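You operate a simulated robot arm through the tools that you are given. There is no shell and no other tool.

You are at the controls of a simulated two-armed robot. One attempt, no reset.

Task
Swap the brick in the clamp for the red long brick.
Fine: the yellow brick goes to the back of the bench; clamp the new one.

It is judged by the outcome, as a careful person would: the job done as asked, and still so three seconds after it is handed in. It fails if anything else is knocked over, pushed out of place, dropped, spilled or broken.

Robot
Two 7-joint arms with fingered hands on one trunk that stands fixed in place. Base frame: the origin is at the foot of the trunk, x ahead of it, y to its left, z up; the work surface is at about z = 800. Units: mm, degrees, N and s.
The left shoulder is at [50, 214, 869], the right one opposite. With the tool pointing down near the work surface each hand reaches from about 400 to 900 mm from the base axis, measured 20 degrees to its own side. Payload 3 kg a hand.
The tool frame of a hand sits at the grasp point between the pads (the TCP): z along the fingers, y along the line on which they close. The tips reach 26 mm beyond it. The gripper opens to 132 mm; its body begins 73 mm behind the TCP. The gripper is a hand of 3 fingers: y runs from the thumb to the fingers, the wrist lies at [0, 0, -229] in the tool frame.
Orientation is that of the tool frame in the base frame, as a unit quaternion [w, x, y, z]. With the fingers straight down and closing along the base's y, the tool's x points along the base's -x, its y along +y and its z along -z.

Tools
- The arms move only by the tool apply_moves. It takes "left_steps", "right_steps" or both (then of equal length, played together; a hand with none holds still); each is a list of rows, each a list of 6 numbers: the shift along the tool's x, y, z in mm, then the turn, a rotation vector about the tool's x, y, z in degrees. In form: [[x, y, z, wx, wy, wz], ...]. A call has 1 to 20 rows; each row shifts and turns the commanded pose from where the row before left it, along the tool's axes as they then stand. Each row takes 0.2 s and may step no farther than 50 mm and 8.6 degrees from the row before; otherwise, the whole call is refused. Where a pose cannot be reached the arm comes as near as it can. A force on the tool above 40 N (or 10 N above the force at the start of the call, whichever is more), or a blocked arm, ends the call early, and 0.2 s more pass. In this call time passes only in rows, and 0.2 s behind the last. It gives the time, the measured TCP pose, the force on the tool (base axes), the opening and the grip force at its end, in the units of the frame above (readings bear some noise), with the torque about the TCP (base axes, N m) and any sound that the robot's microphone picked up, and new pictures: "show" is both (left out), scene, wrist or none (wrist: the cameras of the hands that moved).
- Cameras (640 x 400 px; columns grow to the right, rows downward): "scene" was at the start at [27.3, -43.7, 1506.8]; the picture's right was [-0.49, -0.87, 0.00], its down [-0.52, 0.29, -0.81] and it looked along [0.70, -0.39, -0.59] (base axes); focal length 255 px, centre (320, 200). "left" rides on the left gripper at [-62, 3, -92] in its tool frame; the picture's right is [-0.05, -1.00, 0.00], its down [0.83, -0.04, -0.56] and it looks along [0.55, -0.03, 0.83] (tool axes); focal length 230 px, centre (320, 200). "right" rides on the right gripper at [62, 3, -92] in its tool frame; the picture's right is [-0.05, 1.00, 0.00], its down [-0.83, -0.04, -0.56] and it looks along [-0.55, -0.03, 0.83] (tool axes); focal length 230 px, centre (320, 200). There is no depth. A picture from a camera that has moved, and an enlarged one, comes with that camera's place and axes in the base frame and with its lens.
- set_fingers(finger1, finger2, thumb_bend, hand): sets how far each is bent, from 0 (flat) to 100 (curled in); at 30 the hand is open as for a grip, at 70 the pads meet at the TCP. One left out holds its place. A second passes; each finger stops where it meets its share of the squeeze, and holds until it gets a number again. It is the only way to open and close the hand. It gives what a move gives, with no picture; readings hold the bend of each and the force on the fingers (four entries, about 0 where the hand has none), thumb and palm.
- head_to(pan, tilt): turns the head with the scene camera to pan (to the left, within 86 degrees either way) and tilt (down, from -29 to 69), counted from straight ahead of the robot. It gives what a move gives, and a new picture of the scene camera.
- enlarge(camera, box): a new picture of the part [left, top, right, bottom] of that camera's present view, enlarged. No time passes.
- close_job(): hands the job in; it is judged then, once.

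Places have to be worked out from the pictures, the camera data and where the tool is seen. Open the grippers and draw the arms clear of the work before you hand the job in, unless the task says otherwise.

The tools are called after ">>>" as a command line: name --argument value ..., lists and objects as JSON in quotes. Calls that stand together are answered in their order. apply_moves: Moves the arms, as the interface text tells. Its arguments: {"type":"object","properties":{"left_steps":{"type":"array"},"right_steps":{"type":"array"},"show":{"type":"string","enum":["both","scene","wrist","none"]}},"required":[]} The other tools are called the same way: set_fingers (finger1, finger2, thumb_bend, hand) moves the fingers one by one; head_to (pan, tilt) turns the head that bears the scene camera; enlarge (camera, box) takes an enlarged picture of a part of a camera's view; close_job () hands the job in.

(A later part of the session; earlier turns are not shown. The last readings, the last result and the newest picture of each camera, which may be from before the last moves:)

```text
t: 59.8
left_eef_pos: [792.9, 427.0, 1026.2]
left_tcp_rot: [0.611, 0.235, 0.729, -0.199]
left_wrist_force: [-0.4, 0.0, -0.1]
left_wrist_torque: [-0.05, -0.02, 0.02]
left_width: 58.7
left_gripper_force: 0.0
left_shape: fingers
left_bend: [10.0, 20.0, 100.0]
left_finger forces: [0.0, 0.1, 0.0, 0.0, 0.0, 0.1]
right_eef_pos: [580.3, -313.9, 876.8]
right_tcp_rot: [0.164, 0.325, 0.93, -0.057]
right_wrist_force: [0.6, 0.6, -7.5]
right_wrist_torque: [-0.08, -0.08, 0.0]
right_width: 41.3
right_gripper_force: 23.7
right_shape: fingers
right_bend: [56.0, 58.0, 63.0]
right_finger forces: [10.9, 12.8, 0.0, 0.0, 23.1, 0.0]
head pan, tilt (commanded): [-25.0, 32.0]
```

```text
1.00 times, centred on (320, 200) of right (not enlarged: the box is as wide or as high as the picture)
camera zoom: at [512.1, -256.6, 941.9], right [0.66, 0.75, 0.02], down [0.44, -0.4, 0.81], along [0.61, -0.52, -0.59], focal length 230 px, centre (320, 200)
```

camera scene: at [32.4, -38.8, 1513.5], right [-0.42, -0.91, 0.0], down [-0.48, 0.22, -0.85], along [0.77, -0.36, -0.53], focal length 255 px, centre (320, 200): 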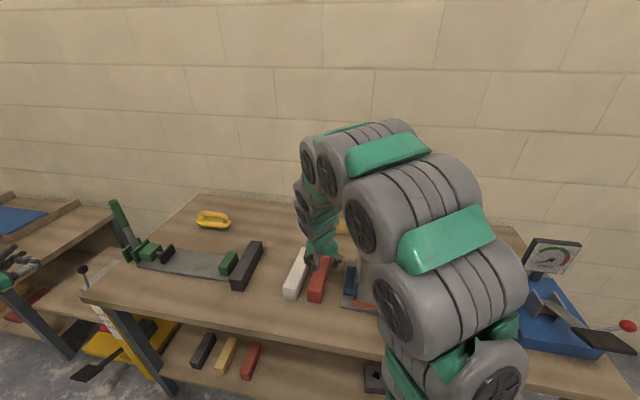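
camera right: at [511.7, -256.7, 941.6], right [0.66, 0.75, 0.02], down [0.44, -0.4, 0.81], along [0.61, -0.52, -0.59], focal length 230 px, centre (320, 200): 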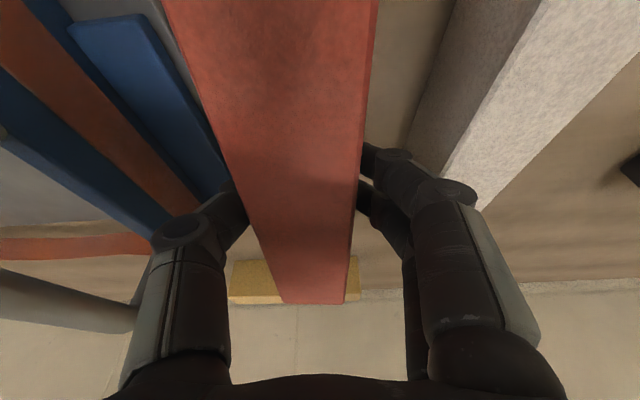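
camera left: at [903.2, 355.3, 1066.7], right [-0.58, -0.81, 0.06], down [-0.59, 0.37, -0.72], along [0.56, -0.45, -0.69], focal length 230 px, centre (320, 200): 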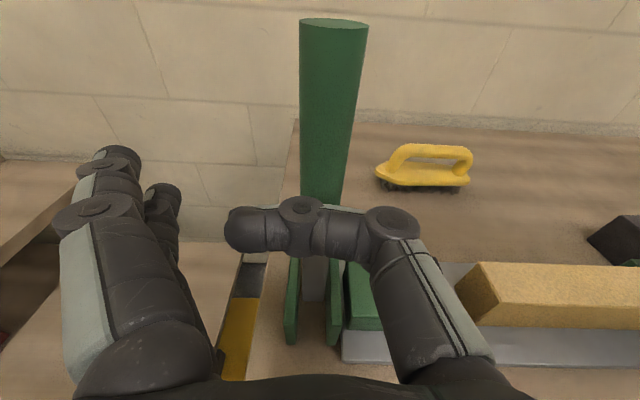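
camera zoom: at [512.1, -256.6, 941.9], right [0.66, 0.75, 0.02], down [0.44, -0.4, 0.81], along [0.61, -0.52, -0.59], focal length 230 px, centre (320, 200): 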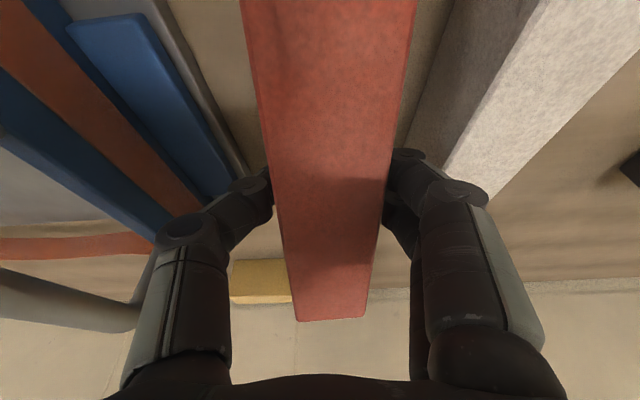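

More squeeze let it pitch further, to about 13°, so gravity is acting through the off-centre grip. I'll set it back down flat where it was and grip it again about 12 mm closer to its centre of mass.

>>> apply_moves --right_steps '[[3.4, 0, 9.4, 0, 0, 0], [3.4, 0, 9.4, 0, 0, 0], [2.7, 0, 7.5, 0, 0, 0], [2, 0, 5.6, 0, 0, 0]]' --show "wrist"

>>> enlarge --camera "scene" --box '[270, 210, 390, 310]'

```text
t: 60.8
left_eef_pos: [792.8, 426.5, 1027.1]
left_tcp_rot: [0.611, 0.236, 0.728, -0.2]
left_wrist_force: [-0.9, -0.4, 0.4]
left_wrist_torque: [-0.01, -0.01, 0.03]
left_width: 58.7
left_gripper_force: 0.0
left_shape: fingers
left_bend: [10.0, 20.0, 100.0]
left_finger forces: [0.1, 0.1, 0.0, 0.0, 0.1, 0.1]
right_eef_pos: [581.0, -314.6, 842.3]
right_tcp_rot: [0.165, 0.325, 0.93, -0.056]
right_wrist_force: [0.4, -1.4, -4.4]
right_wrist_torque: [0.25, 0.18, -0.05]
right_width: 41.3
right_gripper_force: 22.3
right_shape: fingers
right_bend: [58.0, 57.0, 63.0]
right_finger forces: [12.4, 10.4, 0.1, 0.1, 22.7, 0.0]
head pan, tilt (commanded): [-25.0, 32.0]
camera right: at [512.3, -256.7, 907.2], right [0.66, 0.75, 0.02], down [0.43, -0.4, 0.81], along [0.61, -0.52, -0.59], focal length 230 px, centre (320, 200)
```

right: 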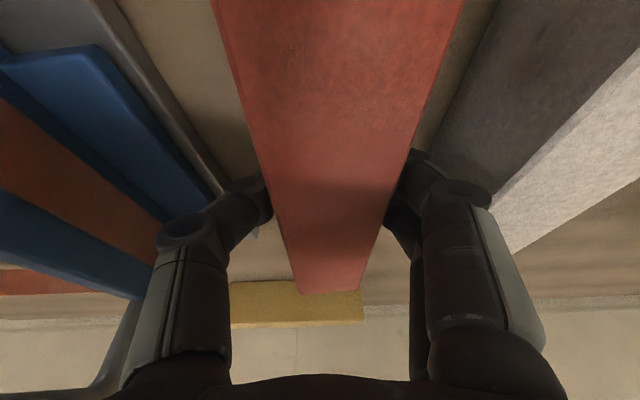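

```text
4.00 times, centred on (330, 260) of scene
camera zoom: at [32.5, -38.8, 1513.5], right [-0.42, -0.91, 0.0], down [-0.48, 0.22, -0.85], along [0.77, -0.36, -0.53], focal length 1020 px, centre (280, -40)
```

zoom: 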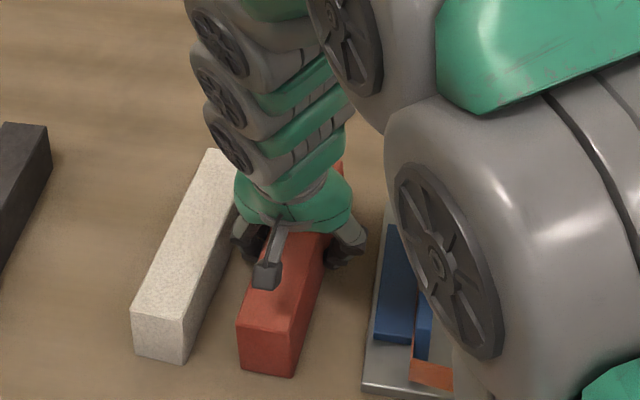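

It levelled itself as it landed, so it turns easily in the pads. I'll open slightly, slide about 14 mm toward its near end and down 5 mm, and grip it again.

>>> set_fingers --hand "right" --finger1 48 --finger2 48 --thumb_bend 54

>>> apply_moves --right_steps '[[7.4, 0, 0, 0, 0, 0], [7.4, 0, 0, 0, 0, 0]]' --show "wrist"

>>> enlarge --camera "scene" --box '[270, 210, 390, 310]'

```text
t: 61.8
left_eef_pos: [793.5, 426.8, 1027.0]
left_tcp_rot: [0.611, 0.236, 0.729, -0.199]
left_wrist_force: [-0.7, -0.1, -0.3]
left_wrist_torque: [0.01, 0.02, 0.01]
left_width: 58.8
left_gripper_force: 0.2
left_shape: fingers
left_bend: [10.0, 20.0, 100.0]
left_finger forces: [0.0, 0.0, 0.0, 0.0, 0.0, 0.0]
right_eef_pos: [579.9, -314.0, 841.2]
right_tcp_rot: [0.164, 0.325, 0.93, -0.058]
right_wrist_force: [-0.2, 0.0, -0.2]
right_wrist_torque: [-0.02, -0.01, -0.03]
right_width: 63.7
right_gripper_force: 0.1
right_shape: fingers
right_bend: [48.0, 48.0, 54.0]
right_finger forces: [0.0, 0.1, 0.0, 0.1, 0.0, 0.0]
head pan, tilt (commanded): [-25.0, 32.0]
```

```text
t: 62.4
left_eef_pos: [792.9, 427.0, 1027.5]
left_tcp_rot: [0.611, 0.236, 0.729, -0.199]
left_wrist_force: [-0.6, 0.6, 0.0]
left_wrist_torque: [-0.04, -0.02, 0.0]
left_width: 58.6
left_gripper_force: 0.0
left_shape: fingers
left_bend: [10.0, 20.0, 100.0]
left_finger forces: [0.0, 0.0, 0.0, 0.0, 0.0, 0.1]
right_eef_pos: [569.4, -303.9, 836.3]
right_tcp_rot: [0.164, 0.324, 0.93, -0.058]
right_wrist_force: [0.3, 0.2, -0.4]
right_wrist_torque: [-0.01, 0.03, 0.02]
right_width: 64.2
right_gripper_force: 0.1
right_shape: fingers
right_bend: [48.0, 48.0, 54.0]
right_finger forces: [0.1, 0.1, 0.0, 0.1, 0.0, 0.0]
head pan, tilt (commanded): [-25.0, 32.0]
camera right: at [501.8, -247.0, 902.2], right [0.66, 0.75, 0.02], down [0.44, -0.4, 0.81], along [0.61, -0.52, -0.59], focal length 230 px, centre (320, 200)
```

right: 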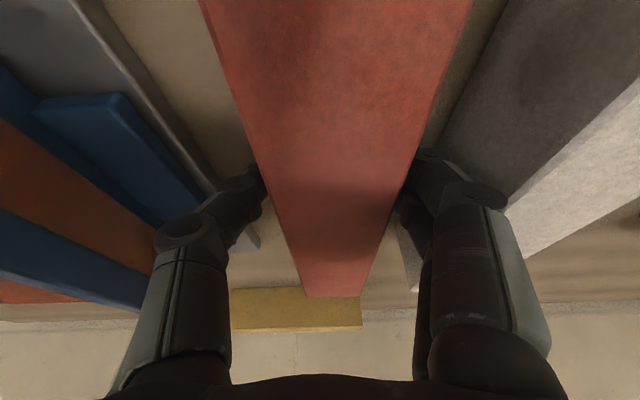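

```text
4.00 times, centred on (330, 260) of scene
camera zoom: at [32.4, -38.8, 1513.5], right [-0.42, -0.91, 0.0], down [-0.48, 0.22, -0.85], along [0.77, -0.36, -0.53], focal length 1020 px, centre (280, -40)
```

zoom: 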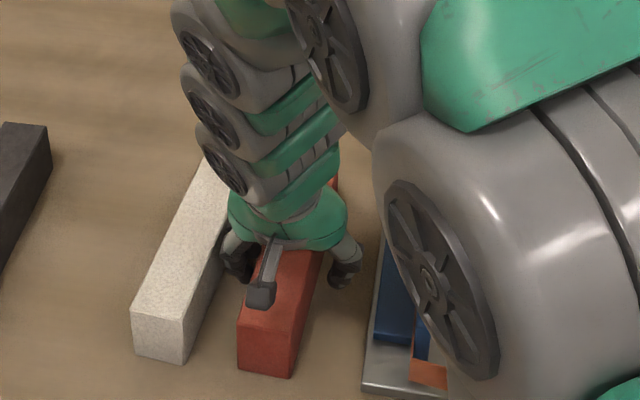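

Ready to grip again, with the white brick undisturbed. I'll close with full squeeze in one go.

>>> set_fingers --hand "right" --finger1 95 --finger2 95 --thumb_bend 85

>>> apply_moves --right_steps '[[-3.4, 0, -9.4, 0, 0, 0], [-5.2, 0, -14.1, 0, 0, 0]]' --show "wrist"

>>> enlarge --camera "scene" --box '[270, 210, 390, 310]'

```text
t: 63.4
left_eef_pos: [793.5, 427.6, 1027.4]
left_tcp_rot: [0.611, 0.235, 0.729, -0.199]
left_wrist_force: [-0.6, -0.1, -0.1]
left_wrist_torque: [-0.03, -0.01, 0.03]
left_width: 58.7
left_gripper_force: 0.1
left_shape: fingers
left_bend: [10.0, 20.0, 100.0]
left_finger forces: [0.0, 0.0, 0.1, 0.0, 0.1, 0.0]
right_eef_pos: [569.7, -303.7, 836.6]
right_tcp_rot: [0.163, 0.325, 0.93, -0.057]
right_wrist_force: [-1.9, -0.3, -0.3]
right_wrist_torque: [0.0, 0.04, 0.04]
right_width: 41.1
right_gripper_force: 23.6
right_shape: fingers
right_bend: [54.0, 54.0, 65.0]
right_finger forces: [11.6, 11.5, 0.0, 0.1, 24.6, 0.0]
head pan, tilt (commanded): [-25.0, 32.0]
```

```text
t: 64.0
left_eef_pos: [793.1, 428.1, 1027.4]
left_tcp_rot: [0.611, 0.236, 0.729, -0.2]
left_wrist_force: [-0.3, 0.7, -0.1]
left_wrist_torque: [-0.02, 0.0, -0.03]
left_width: 58.9
left_gripper_force: 0.0
left_shape: fingers
left_bend: [10.0, 20.0, 100.0]
left_finger forces: [0.0, 0.0, 0.1, 0.0, 0.0, 0.0]
right_eef_pos: [570.2, -303.7, 863.3]
right_tcp_rot: [0.163, 0.324, 0.93, -0.058]
right_wrist_force: [0.0, -0.4, -8.2]
right_wrist_torque: [-0.03, 0.11, 0.01]
right_width: 41.2
right_gripper_force: 23.3
right_shape: fingers
right_bend: [53.0, 53.0, 66.0]
right_finger forces: [11.9, 11.9, 0.0, 0.1, 23.2, 0.1]
head pan, tilt (commanded): [-25.0, 32.0]
camera right: at [501.7, -247.1, 928.5], right [0.66, 0.75, 0.02], down [0.44, -0.4, 0.81], along [0.61, -0.52, -0.59], focal length 230 px, centre (320, 200)
```

right: 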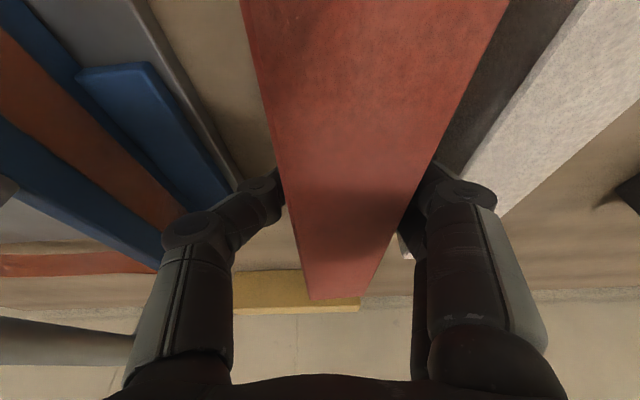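

```text
4.00 times, centred on (330, 260) of scene
camera zoom: at [32.4, -38.8, 1513.5], right [-0.42, -0.91, 0.0], down [-0.48, 0.22, -0.85], along [0.77, -0.36, -0.53], focal length 1020 px, centre (280, -40)
```

zoom: 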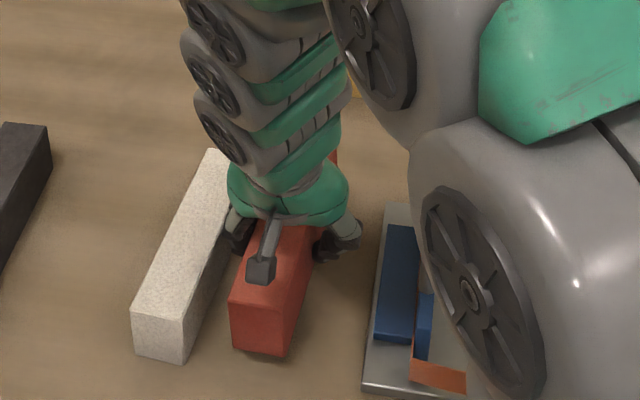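

This time it came up level and the pitch is steady. I'll raise it well clear, then swing it 94° about the vertical so it lines up with the clamp.

>>> apply_moves --right_steps '[[-11.5, 0, -31.3, 0, 0, 0], [-11.5, 0, -31.3, 0, 0, 0], [-11.5, 0, -31.3, 0, 0, 0], [0, 0, 0, -2.7, 0, -7.37], [0, 0, 0, -2.7, 0, -7.37], [0, 0, 0, -2.7, 0, -7.37], [0, 0, 0, -2.7, 0, -7.37], [0, 0, 0, -2.7, 0, -7.37], [0, 0, 0, -2.7, 0, -7.37], [0, 0, 0, -2.7, 0, -7.37], [0, 0, 0, -2.7, 0, -7.37], [0, 0, 0, -2.7, 0, -7.37], [0, 0, 0, -2.7, 0, -7.37], [0, 0, 0, -2.7, 0, -7.37], [0, 0, 0, -2.7, 0, -7.37]]' --show "both"

>>> enlarge --camera "scene" --box '[220, 170, 380, 290]'

```text
t: 67.2
left_eef_pos: [793.8, 426.3, 1027.4]
left_tcp_rot: [0.611, 0.235, 0.729, -0.199]
left_wrist_force: [0.4, 0.0, 0.1]
left_wrist_torque: [-0.05, -0.03, 0.01]
left_width: 58.6
left_gripper_force: 0.0
left_shape: fingers
left_bend: [10.0, 20.0, 100.0]
left_finger forces: [0.1, 0.0, 0.0, 0.0, 0.0, 0.0]
right_eef_pos: [569.7, -305.1, 961.9]
right_tcp_rot: [0.154, -0.461, 0.87, 0.083]
right_wrist_force: [0.2, -0.1, -8.7]
right_wrist_torque: [-0.07, -0.02, 0.0]
right_width: 41.2
right_gripper_force: 23.0
right_shape: fingers
right_bend: [53.0, 53.0, 66.0]
right_finger forces: [11.9, 11.9, 0.0, 0.1, 23.2, 0.0]
head pan, tilt (commanded): [-25.0, 32.0]
camera scene: at [32.5, -38.8, 1513.5], right [-0.42, -0.91, 0.0], down [-0.48, 0.22, -0.85], along [0.77, -0.36, -0.53], focal length 255 px, centre (320, 200)
camera right: at [515.8, -378.6, 1027.0], right [-0.8, 0.6, 0.02], down [0.37, 0.46, 0.81], along [0.47, 0.65, -0.59], focal length 230 px, centre (320, 200)
```

scene: 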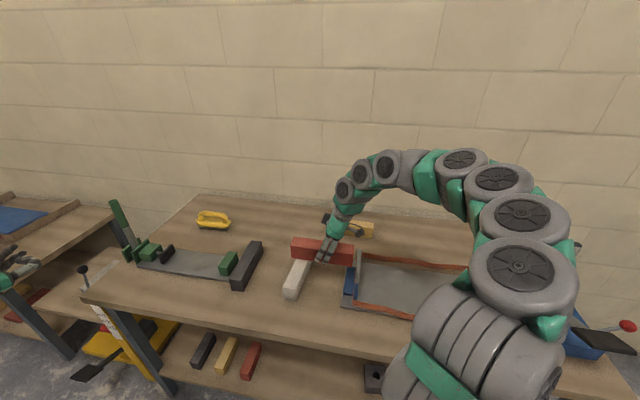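
right: 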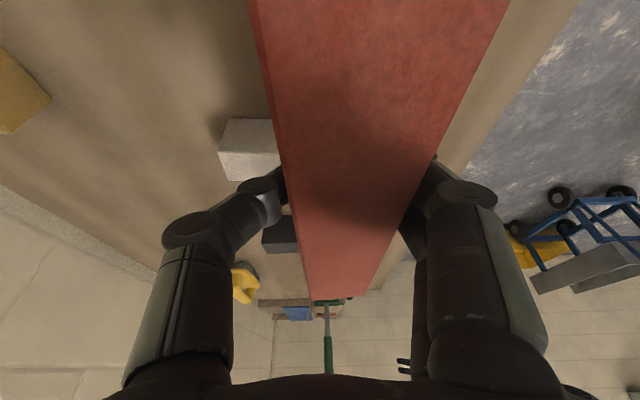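

```text
3.33 times, centred on (300, 230) of scene
camera zoom: at [32.5, -38.8, 1513.5], right [-0.42, -0.91, 0.0], down [-0.48, 0.22, -0.85], along [0.77, -0.36, -0.53], focal length 850 px, centre (387, 100)
```

zoom: 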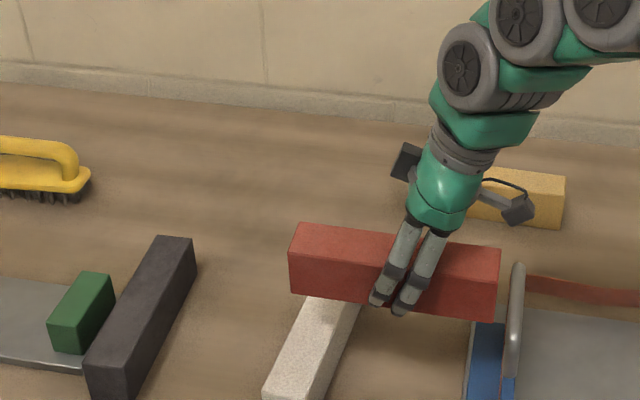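

The red brick hangs level, lies within about 1° of the clamp's direction, and its centre is about 6 mm ahead of the tool. I'll carry it over to the front side of the clamp at a safe height.

>>> apply_moves --right_steps '[[-39.3, 7.7, 16.1, 0, 0, 0], [-39.3, 7.7, 16.1, 0, 0, 0], [-39.3, 7.7, 16.1, 0, 0, 0], [-39.3, 7.7, 16.1, 0, 0, 0], [-39.3, 7.7, 16.1, 0, 0, 0], [-39.3, 7.7, 16.1, 0, 0, 0], [-39.3, 7.7, 16.1, 0, 0, 0], [-39.3, 7.7, 16.1, 0, 0, 0], [-39.3, 7.7, 16.1, 0, 0, 0], [-39.3, 7.7, 16.1, 0, 0, 0], [-39.3, 7.7, 16.1, 0, 0, 0]]' --show "both"

>>> enlarge --camera "scene" --box '[100, 170, 290, 290]'

```text
t: 69.6
left_eef_pos: [792.3, 427.7, 1027.2]
left_tcp_rot: [0.611, 0.236, 0.729, -0.2]
left_wrist_force: [0.1, -0.5, 0.2]
left_wrist_torque: [-0.06, 0.0, -0.04]
left_width: 58.8
left_gripper_force: 0.1
left_shape: fingers
left_bend: [10.0, 20.0, 100.0]
left_finger forces: [0.1, 0.0, 0.1, 0.0, 0.0, 0.1]
right_eef_pos: [761.2, 127.4, 947.7]
right_tcp_rot: [0.154, -0.46, 0.871, 0.083]
right_wrist_force: [0.6, -0.3, -7.4]
right_wrist_torque: [-0.03, 0.0, 0.0]
right_width: 40.8
right_gripper_force: 22.7
right_shape: fingers
right_bend: [53.0, 53.0, 66.0]
right_finger forces: [11.4, 11.3, 0.0, 0.1, 22.5, 0.1]
head pan, tilt (commanded): [-25.0, 32.0]
camera scene: at [32.5, -38.7, 1513.5], right [-0.42, -0.91, 0.0], down [-0.48, 0.22, -0.85], along [0.77, -0.36, -0.53], focal length 255 px, centre (320, 200)
camera right: at [707.8, 54.5, 1012.6], right [-0.8, 0.6, 0.02], down [0.37, 0.46, 0.81], along [0.48, 0.65, -0.59], focal length 230 px, centre (320, 200)
```

scene: 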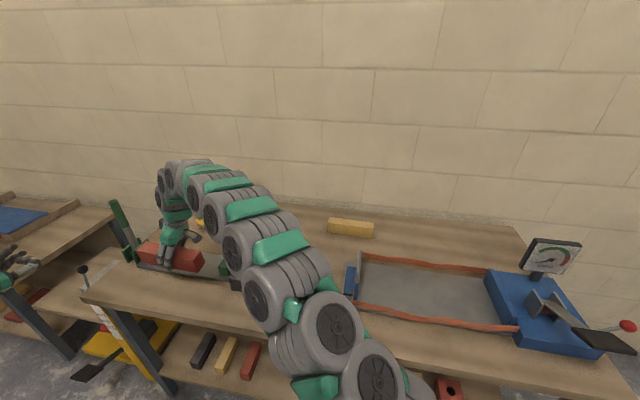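
right: 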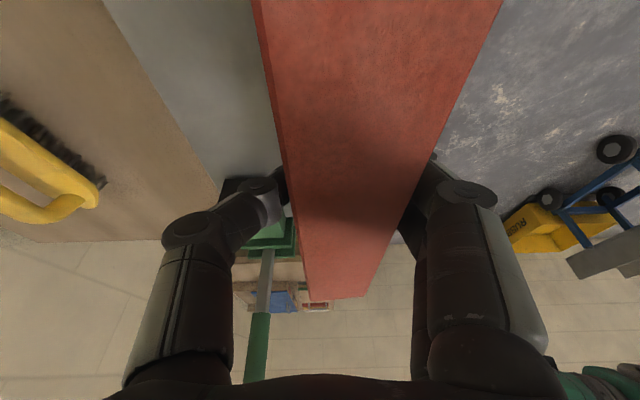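

```text
3.33 times, centred on (195, 230) of scene
camera zoom: at [32.5, -38.7, 1513.5], right [-0.42, -0.91, 0.0], down [-0.48, 0.22, -0.85], along [0.77, -0.36, -0.53], focal length 850 px, centre (737, 100)
```

zoom: 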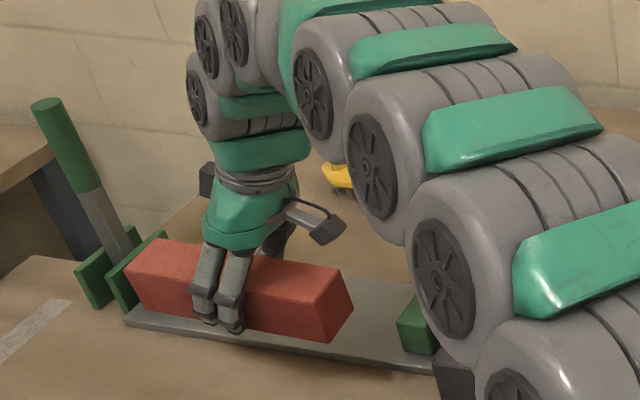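

The brick is level in front of the clamp. I'll turn the head for a better view of the clamp before moving it in over the seat.

>>> head_to --pan 5 --tilt 42

>>> enlarge --camera "scene" --box '[230, 120, 400, 230]'

```text
t: 70.6
left_eef_pos: [792.7, 427.0, 1027.9]
left_tcp_rot: [0.611, 0.236, 0.729, -0.2]
left_wrist_force: [0.1, -1.0, 0.2]
left_wrist_torque: [-0.03, -0.01, 0.03]
left_width: 58.8
left_gripper_force: 0.1
left_shape: fingers
left_bend: [10.0, 20.0, 100.0]
left_finger forces: [0.1, 0.0, 0.0, 0.0, 0.0, 0.0]
right_eef_pos: [759.8, 127.0, 947.2]
right_tcp_rot: [0.154, -0.459, 0.871, 0.083]
right_wrist_force: [0.6, 1.0, -7.4]
right_wrist_torque: [-0.09, -0.06, 0.01]
right_width: 40.8
right_gripper_force: 23.0
right_shape: fingers
right_bend: [53.0, 53.0, 66.0]
right_finger forces: [11.7, 11.5, 0.1, 0.0, 22.4, 0.0]
head pan, tilt (commanded): [5.0, 42.0]
camera scene: at [34.6, 6.3, 1498.4], right [0.09, -1.0, 0.0], down [-0.67, -0.06, -0.74], along [0.74, 0.06, -0.67], focal length 255 px, centre (320, 200)
```

scene: 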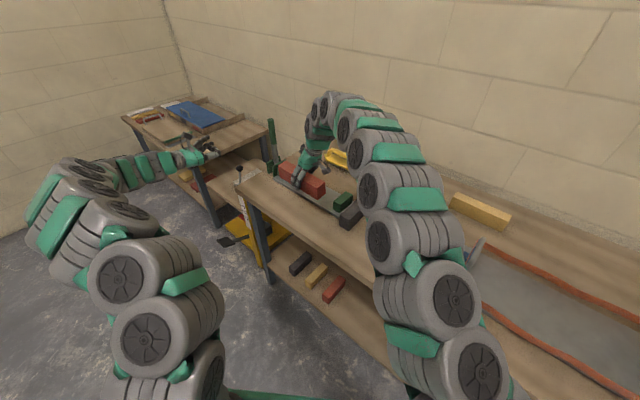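

```text
3.64 times, centred on (315, 175) of scene
camera zoom: at [34.6, 6.3, 1498.4], right [0.09, -1.0, 0.0], down [-0.67, -0.06, -0.74], along [0.74, 0.06, -0.67], focal length 927 px, centre (338, 291)
```

zoom: 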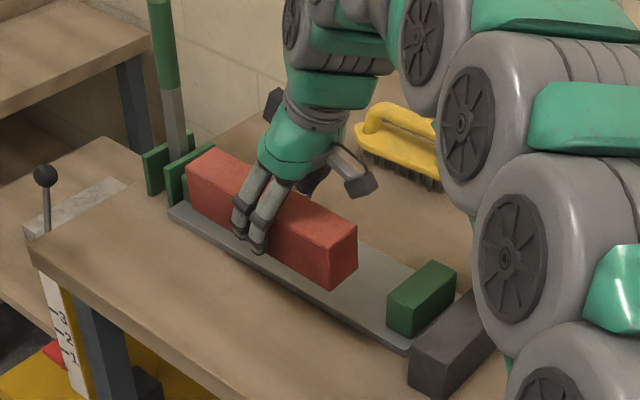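

The view is clear. I'll move the brick back over the seat at hover height, with its underside just above the jaw tops.

>>> apply_moves --right_steps '[[3.4, -31.4, 9, 0, 0, 0], [3.4, -31.4, 9, 0, 0, 0], [3.4, -31.4, 9, 0, 0, 0]]' --show "wrist"

>>> enlarge --camera "scene" --box '[230, 120, 400, 230]'

>>> enlarge --camera "scene" --box '[265, 140, 365, 205]'

```text
t: 71.4
left_eef_pos: [794.5, 427.6, 1027.6]
left_tcp_rot: [0.611, 0.236, 0.729, -0.2]
left_wrist_force: [0.0, 0.3, 0.5]
left_wrist_torque: [0.0, 0.0, 0.0]
left_width: 59.0
left_gripper_force: 0.1
left_shape: fingers
left_bend: [10.0, 20.0, 100.0]
left_finger forces: [0.0, 0.0, 0.0, 0.0, 0.0, 0.0]
right_eef_pos: [839.5, 74.2, 916.7]
right_tcp_rot: [0.155, -0.46, 0.87, 0.083]
right_wrist_force: [0.1, 0.0, -7.6]
right_wrist_torque: [-0.12, -0.03, -0.01]
right_width: 40.5
right_gripper_force: 22.5
right_shape: fingers
right_bend: [53.0, 53.0, 66.0]
right_finger forces: [11.6, 11.6, 0.0, 0.0, 22.4, 0.0]
head pan, tilt (commanded): [5.0, 42.0]
camera right: at [785.7, 1.5, 981.5], right [-0.8, 0.6, 0.02], down [0.37, 0.46, 0.81], along [0.48, 0.65, -0.59], focal length 230 px, centre (320, 200)
```

right: 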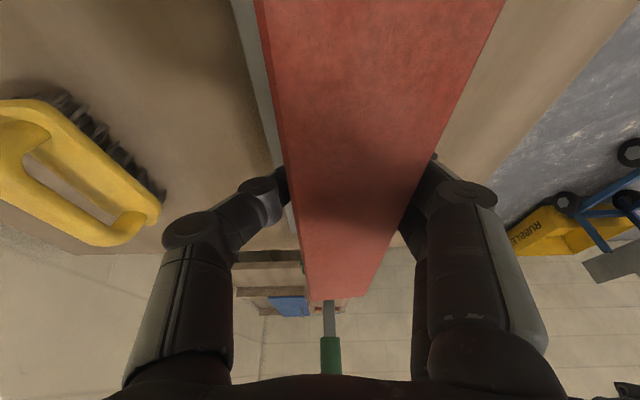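

```text
3.64 times, centred on (315, 175) of scene
camera zoom: at [34.6, 6.5, 1498.4], right [0.09, -1.0, 0.0], down [-0.67, -0.06, -0.74], along [0.74, 0.06, -0.67], focal length 927 px, centre (338, 291)
```

zoom: 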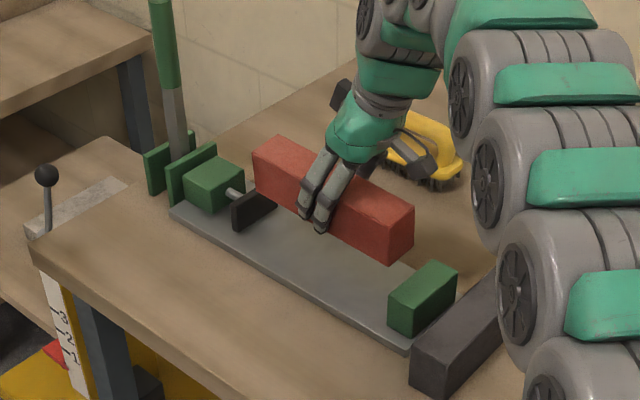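

```text
6.15 times, centred on (315, 172) of scene
camera zoom: at [34.6, 6.5, 1498.4], right [0.09, -1.0, 0.0], down [-0.67, -0.06, -0.74], along [0.74, 0.06, -0.67], focal length 1569 px, centre (351, 369)
```

zoom: 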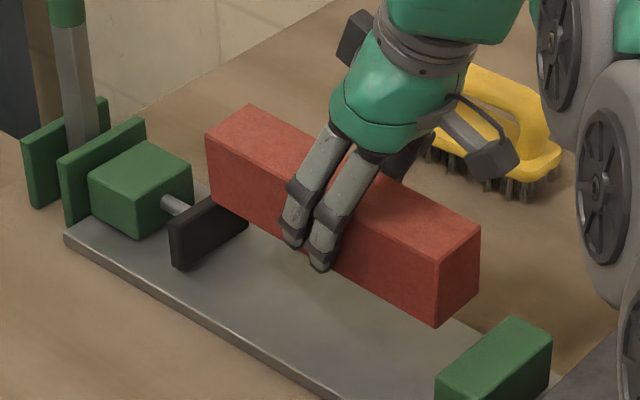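

The right end is about 6 mm clear of the fixed jaw, the left end about 24 mm clear of the pad, and the yaw is about 1° off. I'll correct that, shift 3 mm toward the back, and lower partway.

>>> apply_moves --right_steps '[[0, -3, 0, -0.41, 0, -1.13], [5.9, 0, 16, 0, 0, 0], [5.9, 0, 16, 0, 0, 0]]' --show "wrist"

>>> enlarge --camera "scene" --box '[265, 140, 365, 205]'

```text
t: 72.2
left_eef_pos: [792.1, 427.5, 1027.4]
left_tcp_rot: [0.611, 0.236, 0.729, -0.2]
left_wrist_force: [-0.2, -0.4, 0.0]
left_wrist_torque: [0.02, 0.02, -0.04]
left_width: 58.9
left_gripper_force: 0.1
left_shape: fingers
left_bend: [10.0, 20.0, 100.0]
left_finger forces: [0.0, 0.0, 0.0, 0.1, 0.1, 0.0]
right_eef_pos: [842.2, 73.7, 881.6]
right_tcp_rot: [0.153, -0.47, 0.865, 0.084]
right_wrist_force: [0.2, 0.3, -8.5]
right_wrist_torque: [-0.12, 0.0, 0.02]
right_width: 40.8
right_gripper_force: 23.2
right_shape: fingers
right_bend: [53.0, 53.0, 66.0]
right_finger forces: [11.5, 11.5, 0.0, 0.1, 22.3, 0.1]
head pan, tilt (commanded): [5.0, 42.0]
camera right: at [789.9, -1.3, 946.4], right [-0.81, 0.59, 0.02], down [0.36, 0.47, 0.81], along [0.46, 0.66, -0.59], focal length 230 px, centre (320, 200)
```

right: 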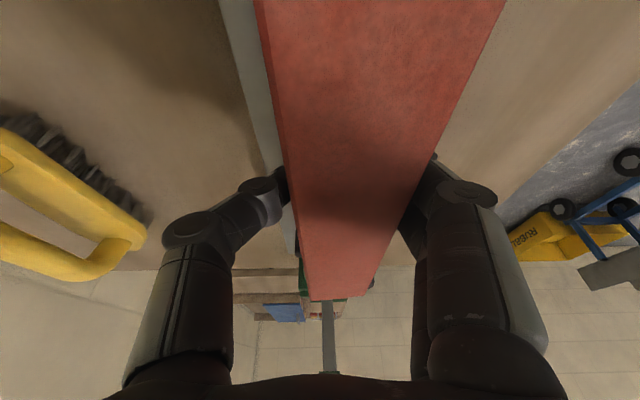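

```text
6.15 times, centred on (315, 172) of scene
camera zoom: at [34.6, 6.4, 1498.4], right [0.09, -1.0, 0.0], down [-0.67, -0.06, -0.74], along [0.74, 0.06, -0.67], focal length 1569 px, centre (351, 369)
```

zoom: 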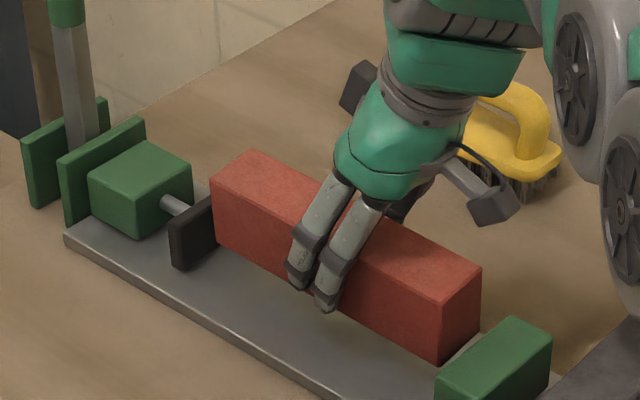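

The brick is lined up: about 8 mm to the fixed jaw, 20 mm to the pad, and parallel to the base plate. I'll lower it into the seat.

>>> apply_moves --right_steps '[[4.1, 0, 11.3, 0, 0, 0], [4.1, 0, 11.3, 0, 0, 0], [1.7, 0, 4.7, 0, 0, 0]]' --show "none"

>>> enlarge --camera "scene" --box '[265, 140, 365, 205]'

```text
t: 73.0
left_eef_pos: [793.7, 426.4, 1026.4]
left_tcp_rot: [0.611, 0.236, 0.729, -0.2]
left_wrist_force: [-0.2, -0.2, -0.9]
left_wrist_torque: [0.01, 0.01, -0.02]
left_width: 58.9
left_gripper_force: 0.1
left_shape: fingers
left_bend: [10.0, 20.0, 100.0]
left_finger forces: [0.0, 0.0, 0.0, 0.0, 0.1, 0.1]
right_eef_pos: [842.3, 72.5, 853.1]
right_tcp_rot: [0.153, -0.468, 0.866, 0.084]
right_wrist_force: [-0.7, 0.1, -9.4]
right_wrist_torque: [-0.1, -0.01, -0.04]
right_width: 40.9
right_gripper_force: 23.1
right_shape: fingers
right_bend: [53.0, 53.0, 66.0]
right_finger forces: [11.6, 11.5, 0.0, 0.1, 22.5, 0.1]
head pan, tilt (commanded): [5.0, 42.0]
```

```text
6.15 times, centred on (315, 172) of scene
camera zoom: at [34.6, 6.4, 1498.4], right [0.09, -1.0, 0.0], down [-0.67, -0.06, -0.74], along [0.74, 0.06, -0.67], focal length 1569 px, centre (351, 369)
```

zoom: 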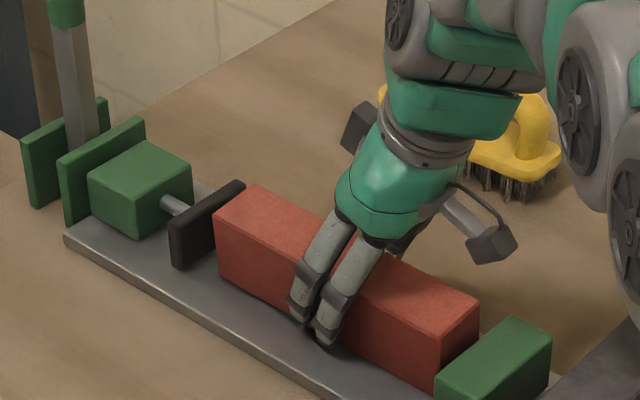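

The brick is between the jaws and a few millimetres above the base plate. I'll lower it gently until the plate takes the load.

>>> apply_moves --right_steps '[[1, 0, 2.8, 0, 0, 0], [1, 0, 2.8, 0, 0, 0]]' --show "none"

```text
t: 73.6
left_eef_pos: [793.7, 427.3, 1025.9]
left_tcp_rot: [0.611, 0.236, 0.729, -0.2]
left_wrist_force: [-0.3, -0.3, -0.5]
left_wrist_torque: [-0.02, 0.04, -0.01]
left_width: 59.1
left_gripper_force: 0.1
left_shape: fingers
left_bend: [10.0, 20.0, 100.0]
left_finger forces: [0.0, 0.1, 0.0, 0.1, 0.1, 0.0]
right_eef_pos: [842.9, 72.7, 848.1]
right_tcp_rot: [0.156, -0.468, 0.866, 0.083]
right_wrist_force: [0.9, -2.7, 10.4]
right_wrist_torque: [0.25, 0.33, -0.02]
right_width: 40.9
right_gripper_force: 24.7
right_shape: fingers
right_bend: [54.0, 53.0, 66.0]
right_finger forces: [12.0, 11.5, 0.0, 0.0, 26.3, 0.0]
head pan, tilt (commanded): [5.0, 42.0]
```

Contact: the wrist now reads +10 N, so the plate carries the brick. I'll check how it is seated before letting go.

>>> enlarge --camera "scene" --box '[265, 140, 365, 205]'

>>> enlarge --camera "right" --box '[0, 0, 640, 400]'

>>> enlarge --camera "left" --box '[240, 150, 640, 400]'

```text
6.15 times, centred on (315, 172) of scene
camera zoom: at [34.3, 6.3, 1498.4], right [0.09, -1.0, 0.0], down [-0.67, -0.06, -0.74], along [0.74, 0.06, -0.67], focal length 1569 px, centre (351, 369)
```

zoom: 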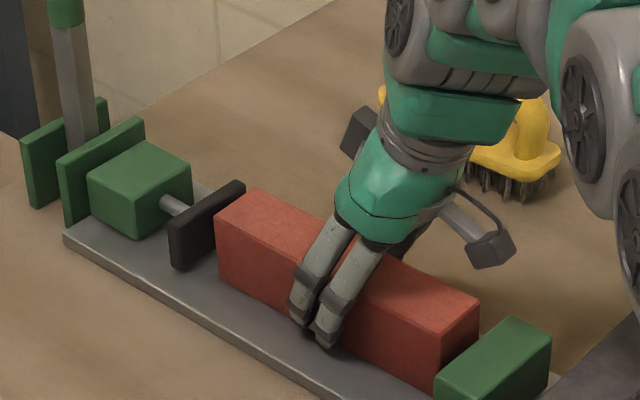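

```text
1.00 times, centred on (320, 200) of right (not enlarged: the box is as wide or as high as the picture)
camera zoom: at [790.6, -1.8, 914.0], right [-0.81, 0.59, 0.02], down [0.36, 0.47, 0.81], along [0.47, 0.66, -0.59], focal length 230 px, centre (320, 200)
```

zoom: 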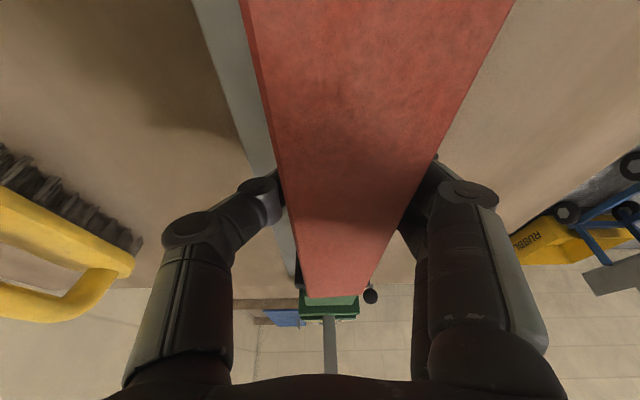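

```text
1.60 times, centred on (440, 275) of left
camera zoom: at [731.0, 478.0, 1104.5], right [-0.58, -0.81, 0.05], down [-0.59, 0.37, -0.72], along [0.57, -0.45, -0.69], focal length 368 px, centre (128, 80)
```

zoom: 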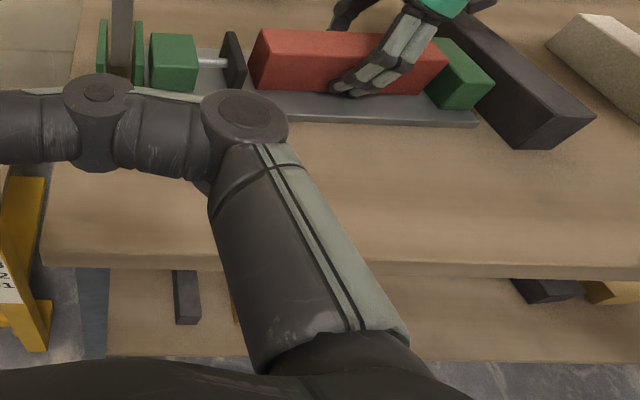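

It sits flat on the plate between the jaw and the pad. Now I open the right hand.

>>> set_fingers --hand "right" --finger1 36 --finger2 36 --thumb_bend 40

>>> enlarge --camera "left" --box '[240, 150, 640, 400]'

>>> enlarge --camera "right" --box '[0, 0, 640, 400]'

```text
t: 74.6
left_eef_pos: [793.0, 427.7, 1027.0]
left_tcp_rot: [0.611, 0.236, 0.729, -0.2]
left_wrist_force: [0.5, 0.4, -0.2]
left_wrist_torque: [0.03, -0.02, 0.02]
left_width: 58.8
left_gripper_force: 0.1
left_shape: fingers
left_bend: [10.0, 20.0, 100.0]
left_finger forces: [0.0, 0.0, 0.0, 0.0, 0.1, 0.0]
right_eef_pos: [841.3, 72.8, 846.9]
right_tcp_rot: [0.154, -0.468, 0.866, 0.084]
right_wrist_force: [0.5, 0.0, -1.0]
right_wrist_torque: [0.01, 0.02, 0.03]
right_width: 107.8
right_gripper_force: 0.2
right_shape: fingers
right_bend: [36.0, 36.0, 40.0]
right_finger forces: [0.0, 0.0, 0.1, 0.0, 0.0, 0.1]
head pan, tilt (commanded): [5.0, 42.0]
```

```text
1.60 times, centred on (440, 275) of left
camera zoom: at [731.0, 478.3, 1104.4], right [-0.58, -0.81, 0.05], down [-0.59, 0.37, -0.72], along [0.57, -0.45, -0.69], focal length 368 px, centre (128, 80)
```

zoom: 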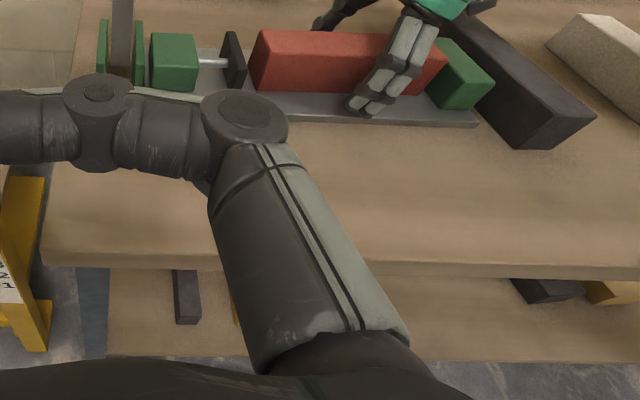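

```text
1.00 times, centred on (320, 200) of right (not enlarged: the box is as wide or as high as the picture)
camera zoom: at [789.9, -1.3, 912.2], right [-0.81, 0.59, 0.02], down [0.36, 0.47, 0.81], along [0.46, 0.66, -0.59], focal length 230 px, centre (320, 200)
```

zoom: 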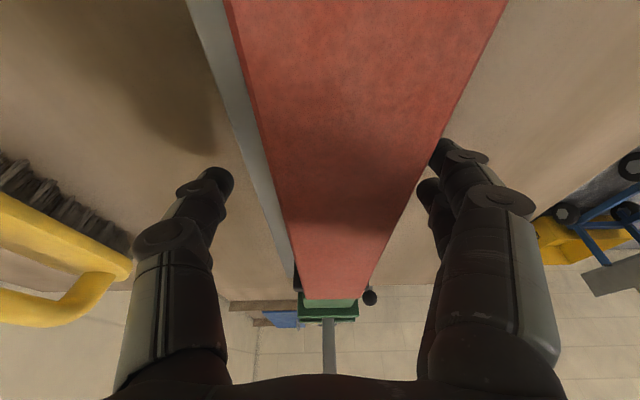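

The brick stays put and nothing touches it. I'll withdraw the right hand along its tool axis, then take it back to its starting area.

>>> apply_moves --right_steps '[[0, 0, -36, 0, 0, 0], [0, 0, -36, 0, 0, 0], [0, 0, -36, 0, 0, 0], [32.5, 4.3, -29.3, 0, 0, 0], [32.5, 4.3, -29.3, 0, 0, 0], [32.5, 4.3, -29.3, 0, 0, 0], [32.5, 4.3, -29.3, 0, 0, 0], [32.5, 4.3, -29.3, 0, 0, 0], [32.5, 4.3, -29.3, 0, 0, 0], [32.5, 4.3, -29.3, 0, 0, 0]]' --show "both"

>>> enlarge --camera "scene" --box '[245, 130, 365, 210]'

>>> enlarge --camera "left" --box '[240, 150, 640, 400]'

```text
t: 76.8
left_eef_pos: [793.5, 427.5, 1027.3]
left_tcp_rot: [0.611, 0.236, 0.729, -0.2]
left_wrist_force: [0.1, 0.3, -0.2]
left_wrist_torque: [-0.04, 0.04, 0.0]
left_width: 58.7
left_gripper_force: 0.0
left_shape: fingers
left_bend: [10.0, 20.0, 100.0]
left_finger forces: [0.0, 0.0, 0.1, 0.1, 0.0, 0.0]
right_eef_pos: [644.8, -179.0, 1063.3]
right_tcp_rot: [0.153, -0.469, 0.866, 0.084]
right_wrist_force: [0.1, -0.1, 0.2]
right_wrist_torque: [0.07, -0.01, 0.01]
right_width: 107.5
right_gripper_force: 0.0
right_shape: fingers
right_bend: [36.0, 36.0, 40.0]
right_finger forces: [0.1, 0.0, 0.0, 0.0, 0.0, 0.1]
head pan, tilt (commanded): [5.0, 42.0]
camera scene: at [34.4, 6.4, 1498.4], right [0.09, -1.0, 0.0], down [-0.67, -0.06, -0.74], along [0.74, 0.06, -0.67], focal length 255 px, centre (320, 200)
camera right: at [591.9, -253.9, 1127.3], right [-0.81, 0.59, 0.02], down [0.36, 0.47, 0.81], along [0.46, 0.66, -0.59], focal length 230 px, centre (320, 200)
```

scene: 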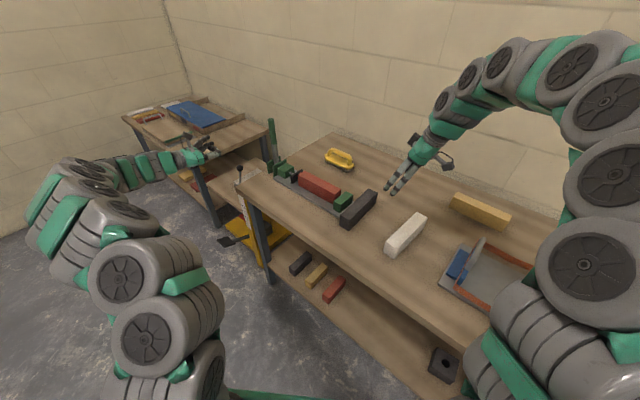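
right: 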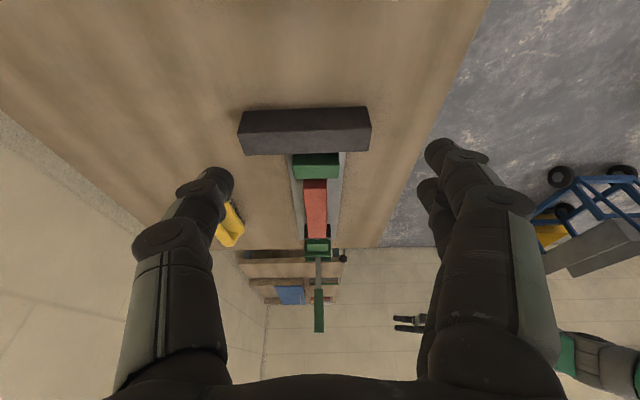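

```text
5.00 times, centred on (305, 170) of scene
camera zoom: at [34.4, 6.4, 1498.4], right [0.09, -1.0, 0.0], down [-0.67, -0.06, -0.74], along [0.74, 0.06, -0.67], focal length 1275 px, centre (395, 350)
```

zoom: 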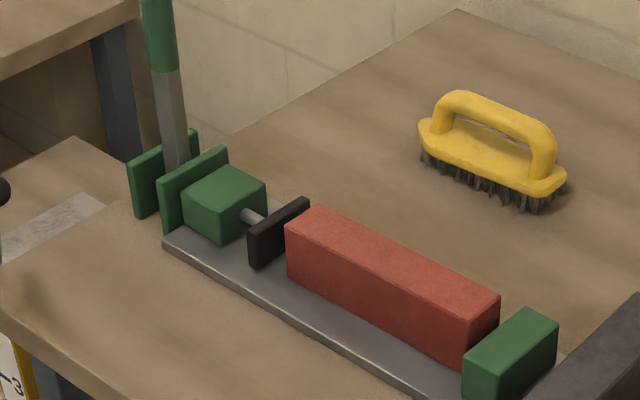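

```text
1.60 times, centred on (440, 275) of left
camera zoom: at [730.9, 478.4, 1104.3], right [-0.58, -0.81, 0.05], down [-0.59, 0.37, -0.72], along [0.57, -0.45, -0.69], focal length 368 px, centre (128, 80)
```

zoom: 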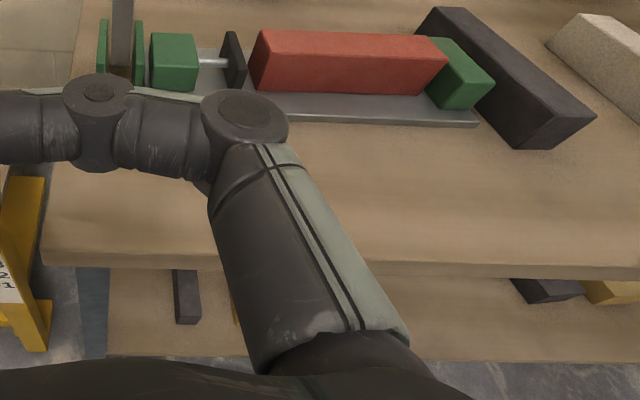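

The red brick lies squarely in the clamp seat and the right arm is clear. Next I'll bring the lever back down with the left hand. I open its thumb so the hand can straddle the upright lever, tilt it slightly up, and advance to just short of it.

>>> set_fingers --hand "left" --finger1 15 --finger2 15 --thumb_bend 20

>>> apply_moves --left_steps '[[0, 0, 0, 0, -6.667, 0], [0, 0, 0, 0, -6.667, 0], [0, 0, 0, 0, -6.667, 0], [-3.5, 0, 37, 0, 0, 0], [6.3, 0, 35.5, 0, 0, 0], [6.3, 0, 35.5, 0, 0, 0], [6.3, 0, 35.5, 0, 0, 0]]' --show "both"

>>> enlarge --camera "scene" --box '[190, 100, 330, 190]'

```text
t: 77.8
left_eef_pos: [793.2, 428.3, 1027.1]
left_tcp_rot: [0.611, 0.236, 0.729, -0.2]
left_wrist_force: [-0.1, -0.1, -0.5]
left_wrist_torque: [0.03, -0.03, 0.0]
left_width: 160.4
left_gripper_force: 0.1
left_shape: fingers
left_bend: [15.0, 15.0, 20.0]
left_finger forces: [0.0, 0.0, 0.0, 0.0, 0.0, 0.1]
right_eef_pos: [643.4, -179.9, 1062.8]
right_tcp_rot: [0.154, -0.468, 0.866, 0.084]
right_wrist_force: [0.2, 0.3, -0.2]
right_wrist_torque: [-0.01, 0.03, -0.01]
right_width: 107.7
right_gripper_force: 0.0
right_shape: fingers
right_bend: [36.0, 36.0, 40.0]
right_finger forces: [0.0, 0.0, 0.0, 0.1, 0.0, 0.1]
head pan, tilt (commanded): [5.0, 42.0]
```

```text
t: 79.4
left_eef_pos: [912.4, 343.1, 1032.6]
left_tcp_rot: [0.728, 0.197, 0.612, -0.238]
left_wrist_force: [-1.2, 0.0, 0.4]
left_wrist_torque: [-0.03, 0.02, -0.04]
left_width: 160.5
left_gripper_force: 0.1
left_shape: fingers
left_bend: [15.0, 15.0, 20.0]
left_finger forces: [0.1, 0.1, 0.1, 0.1, 0.1, 0.0]
right_eef_pos: [643.9, -180.1, 1062.8]
right_tcp_rot: [0.153, -0.468, 0.866, 0.083]
right_wrist_force: [-0.3, -0.4, 0.4]
right_wrist_torque: [-0.02, 0.01, 0.02]
right_width: 107.8
right_gripper_force: 0.0
right_shape: fingers
right_bend: [36.0, 36.0, 40.0]
right_finger forces: [0.0, 0.1, 0.0, 0.0, 0.1, 0.0]
head pan, tilt (commanded): [5.0, 42.0]
camera scene: at [34.5, 6.4, 1498.4], right [0.09, -1.0, 0.0], down [-0.67, -0.06, -0.74], along [0.74, 0.06, -0.67], focal length 255 px, centre (320, 200)
camera left: at [832.8, 407.4, 1079.0], right [-0.59, -0.8, 0.06], down [-0.35, 0.2, -0.91], along [0.72, -0.56, -0.4], focal length 230 px, centre (320, 200)
```

scene: 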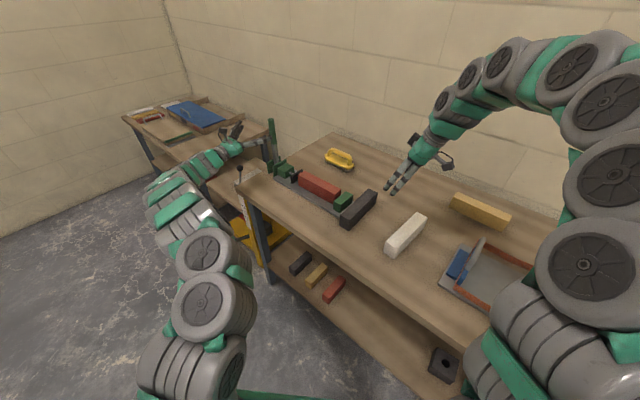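
left: 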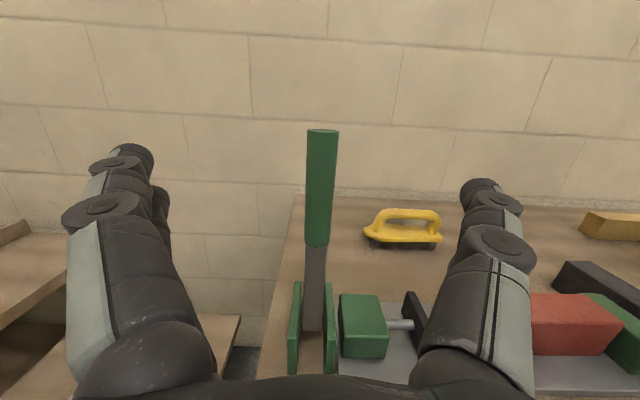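

```text
4.44 times, centred on (260, 145) of scene
camera zoom: at [34.5, 6.4, 1498.4], right [0.09, -1.0, 0.0], down [-0.67, -0.06, -0.74], along [0.74, 0.06, -0.67], focal length 1134 px, centre (587, 444)
```

zoom: 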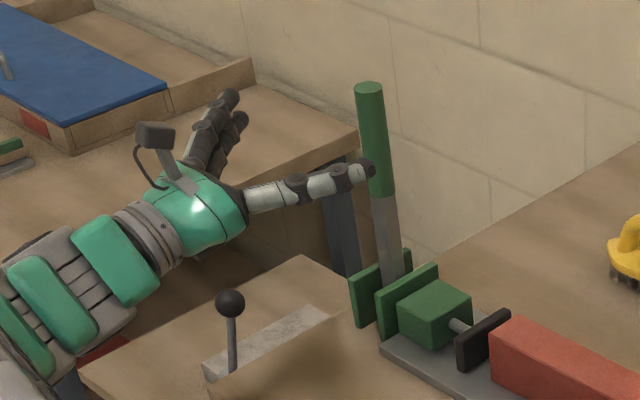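

The upright lever is centred between thumb and fingers, with its top at about z 1055. I'll advance so it sits between the open fingers close to the palm.

>>> apply_moves --left_steps '[[5.3, 0.5, 36.2, 0, 0, 0], [5.3, 0.5, 36.2, 0, 0, 0], [5.3, 0.5, 36.2, 0, 0, 0], [5.3, 0.5, 34, 0, 0, 0]]' --show "both"

>>> enlarge --camera "scene" --box '[190, 90, 330, 180]'

```text
t: 80.4
left_eef_pos: [1028.1, 259.7, 1039.0]
left_tcp_rot: [0.728, 0.197, 0.612, -0.238]
left_wrist_force: [-0.5, -0.6, 0.3]
left_wrist_torque: [0.02, 0.0, 0.01]
left_width: 160.7
left_gripper_force: 0.1
left_shape: fingers
left_bend: [15.0, 15.0, 20.0]
left_finger forces: [0.0, 0.0, 0.1, 0.0, 0.0, 0.1]
right_eef_pos: [643.9, -180.0, 1063.0]
right_tcp_rot: [0.153, -0.468, 0.866, 0.083]
right_wrist_force: [0.4, 0.3, -0.1]
right_wrist_torque: [-0.01, 0.0, 0.01]
right_width: 107.9
right_gripper_force: 0.2
right_shape: fingers
right_bend: [36.0, 36.0, 40.0]
right_finger forces: [0.0, 0.0, 0.0, 0.0, 0.1, 0.1]
head pan, tilt (commanded): [5.0, 42.0]
camera scene: at [34.5, 6.3, 1498.4], right [0.09, -1.0, 0.0], down [-0.67, -0.06, -0.74], along [0.74, 0.06, -0.67], focal length 255 px, centre (320, 200)
camera left: at [948.5, 323.5, 1084.9], right [-0.59, -0.8, 0.06], down [-0.35, 0.2, -0.91], along [0.72, -0.56, -0.4], focal length 230 px, centre (320, 200)
```

scene: 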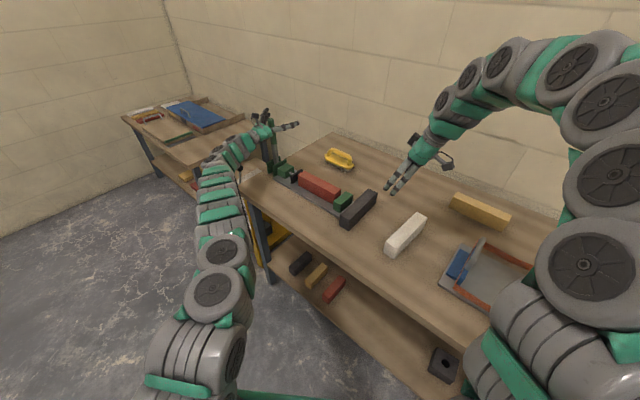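
left: 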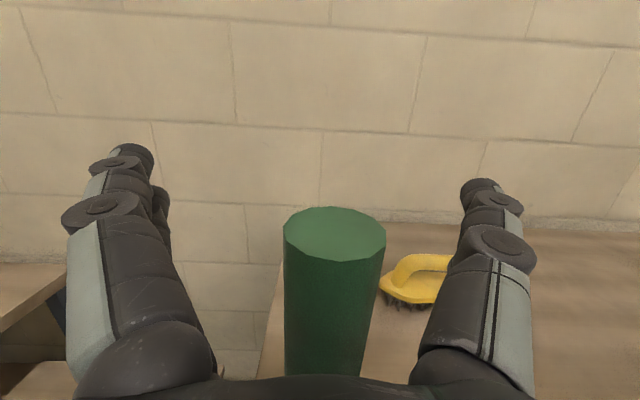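

```text
4.44 times, centred on (260, 135) of scene
camera zoom: at [34.5, 6.3, 1498.4], right [0.09, -1.0, 0.0], down [-0.67, -0.06, -0.74], along [0.74, 0.06, -0.67], focal length 1134 px, centre (587, 489)
```

zoom: 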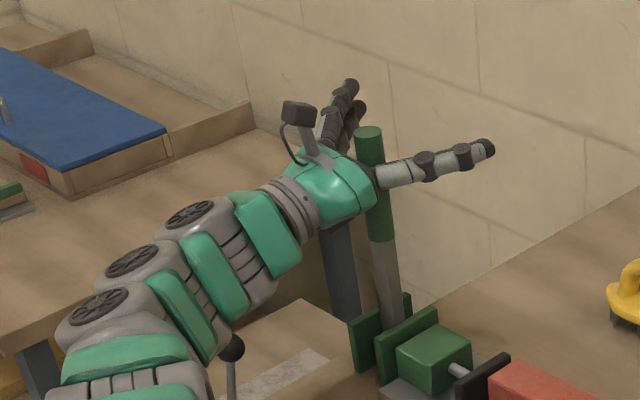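

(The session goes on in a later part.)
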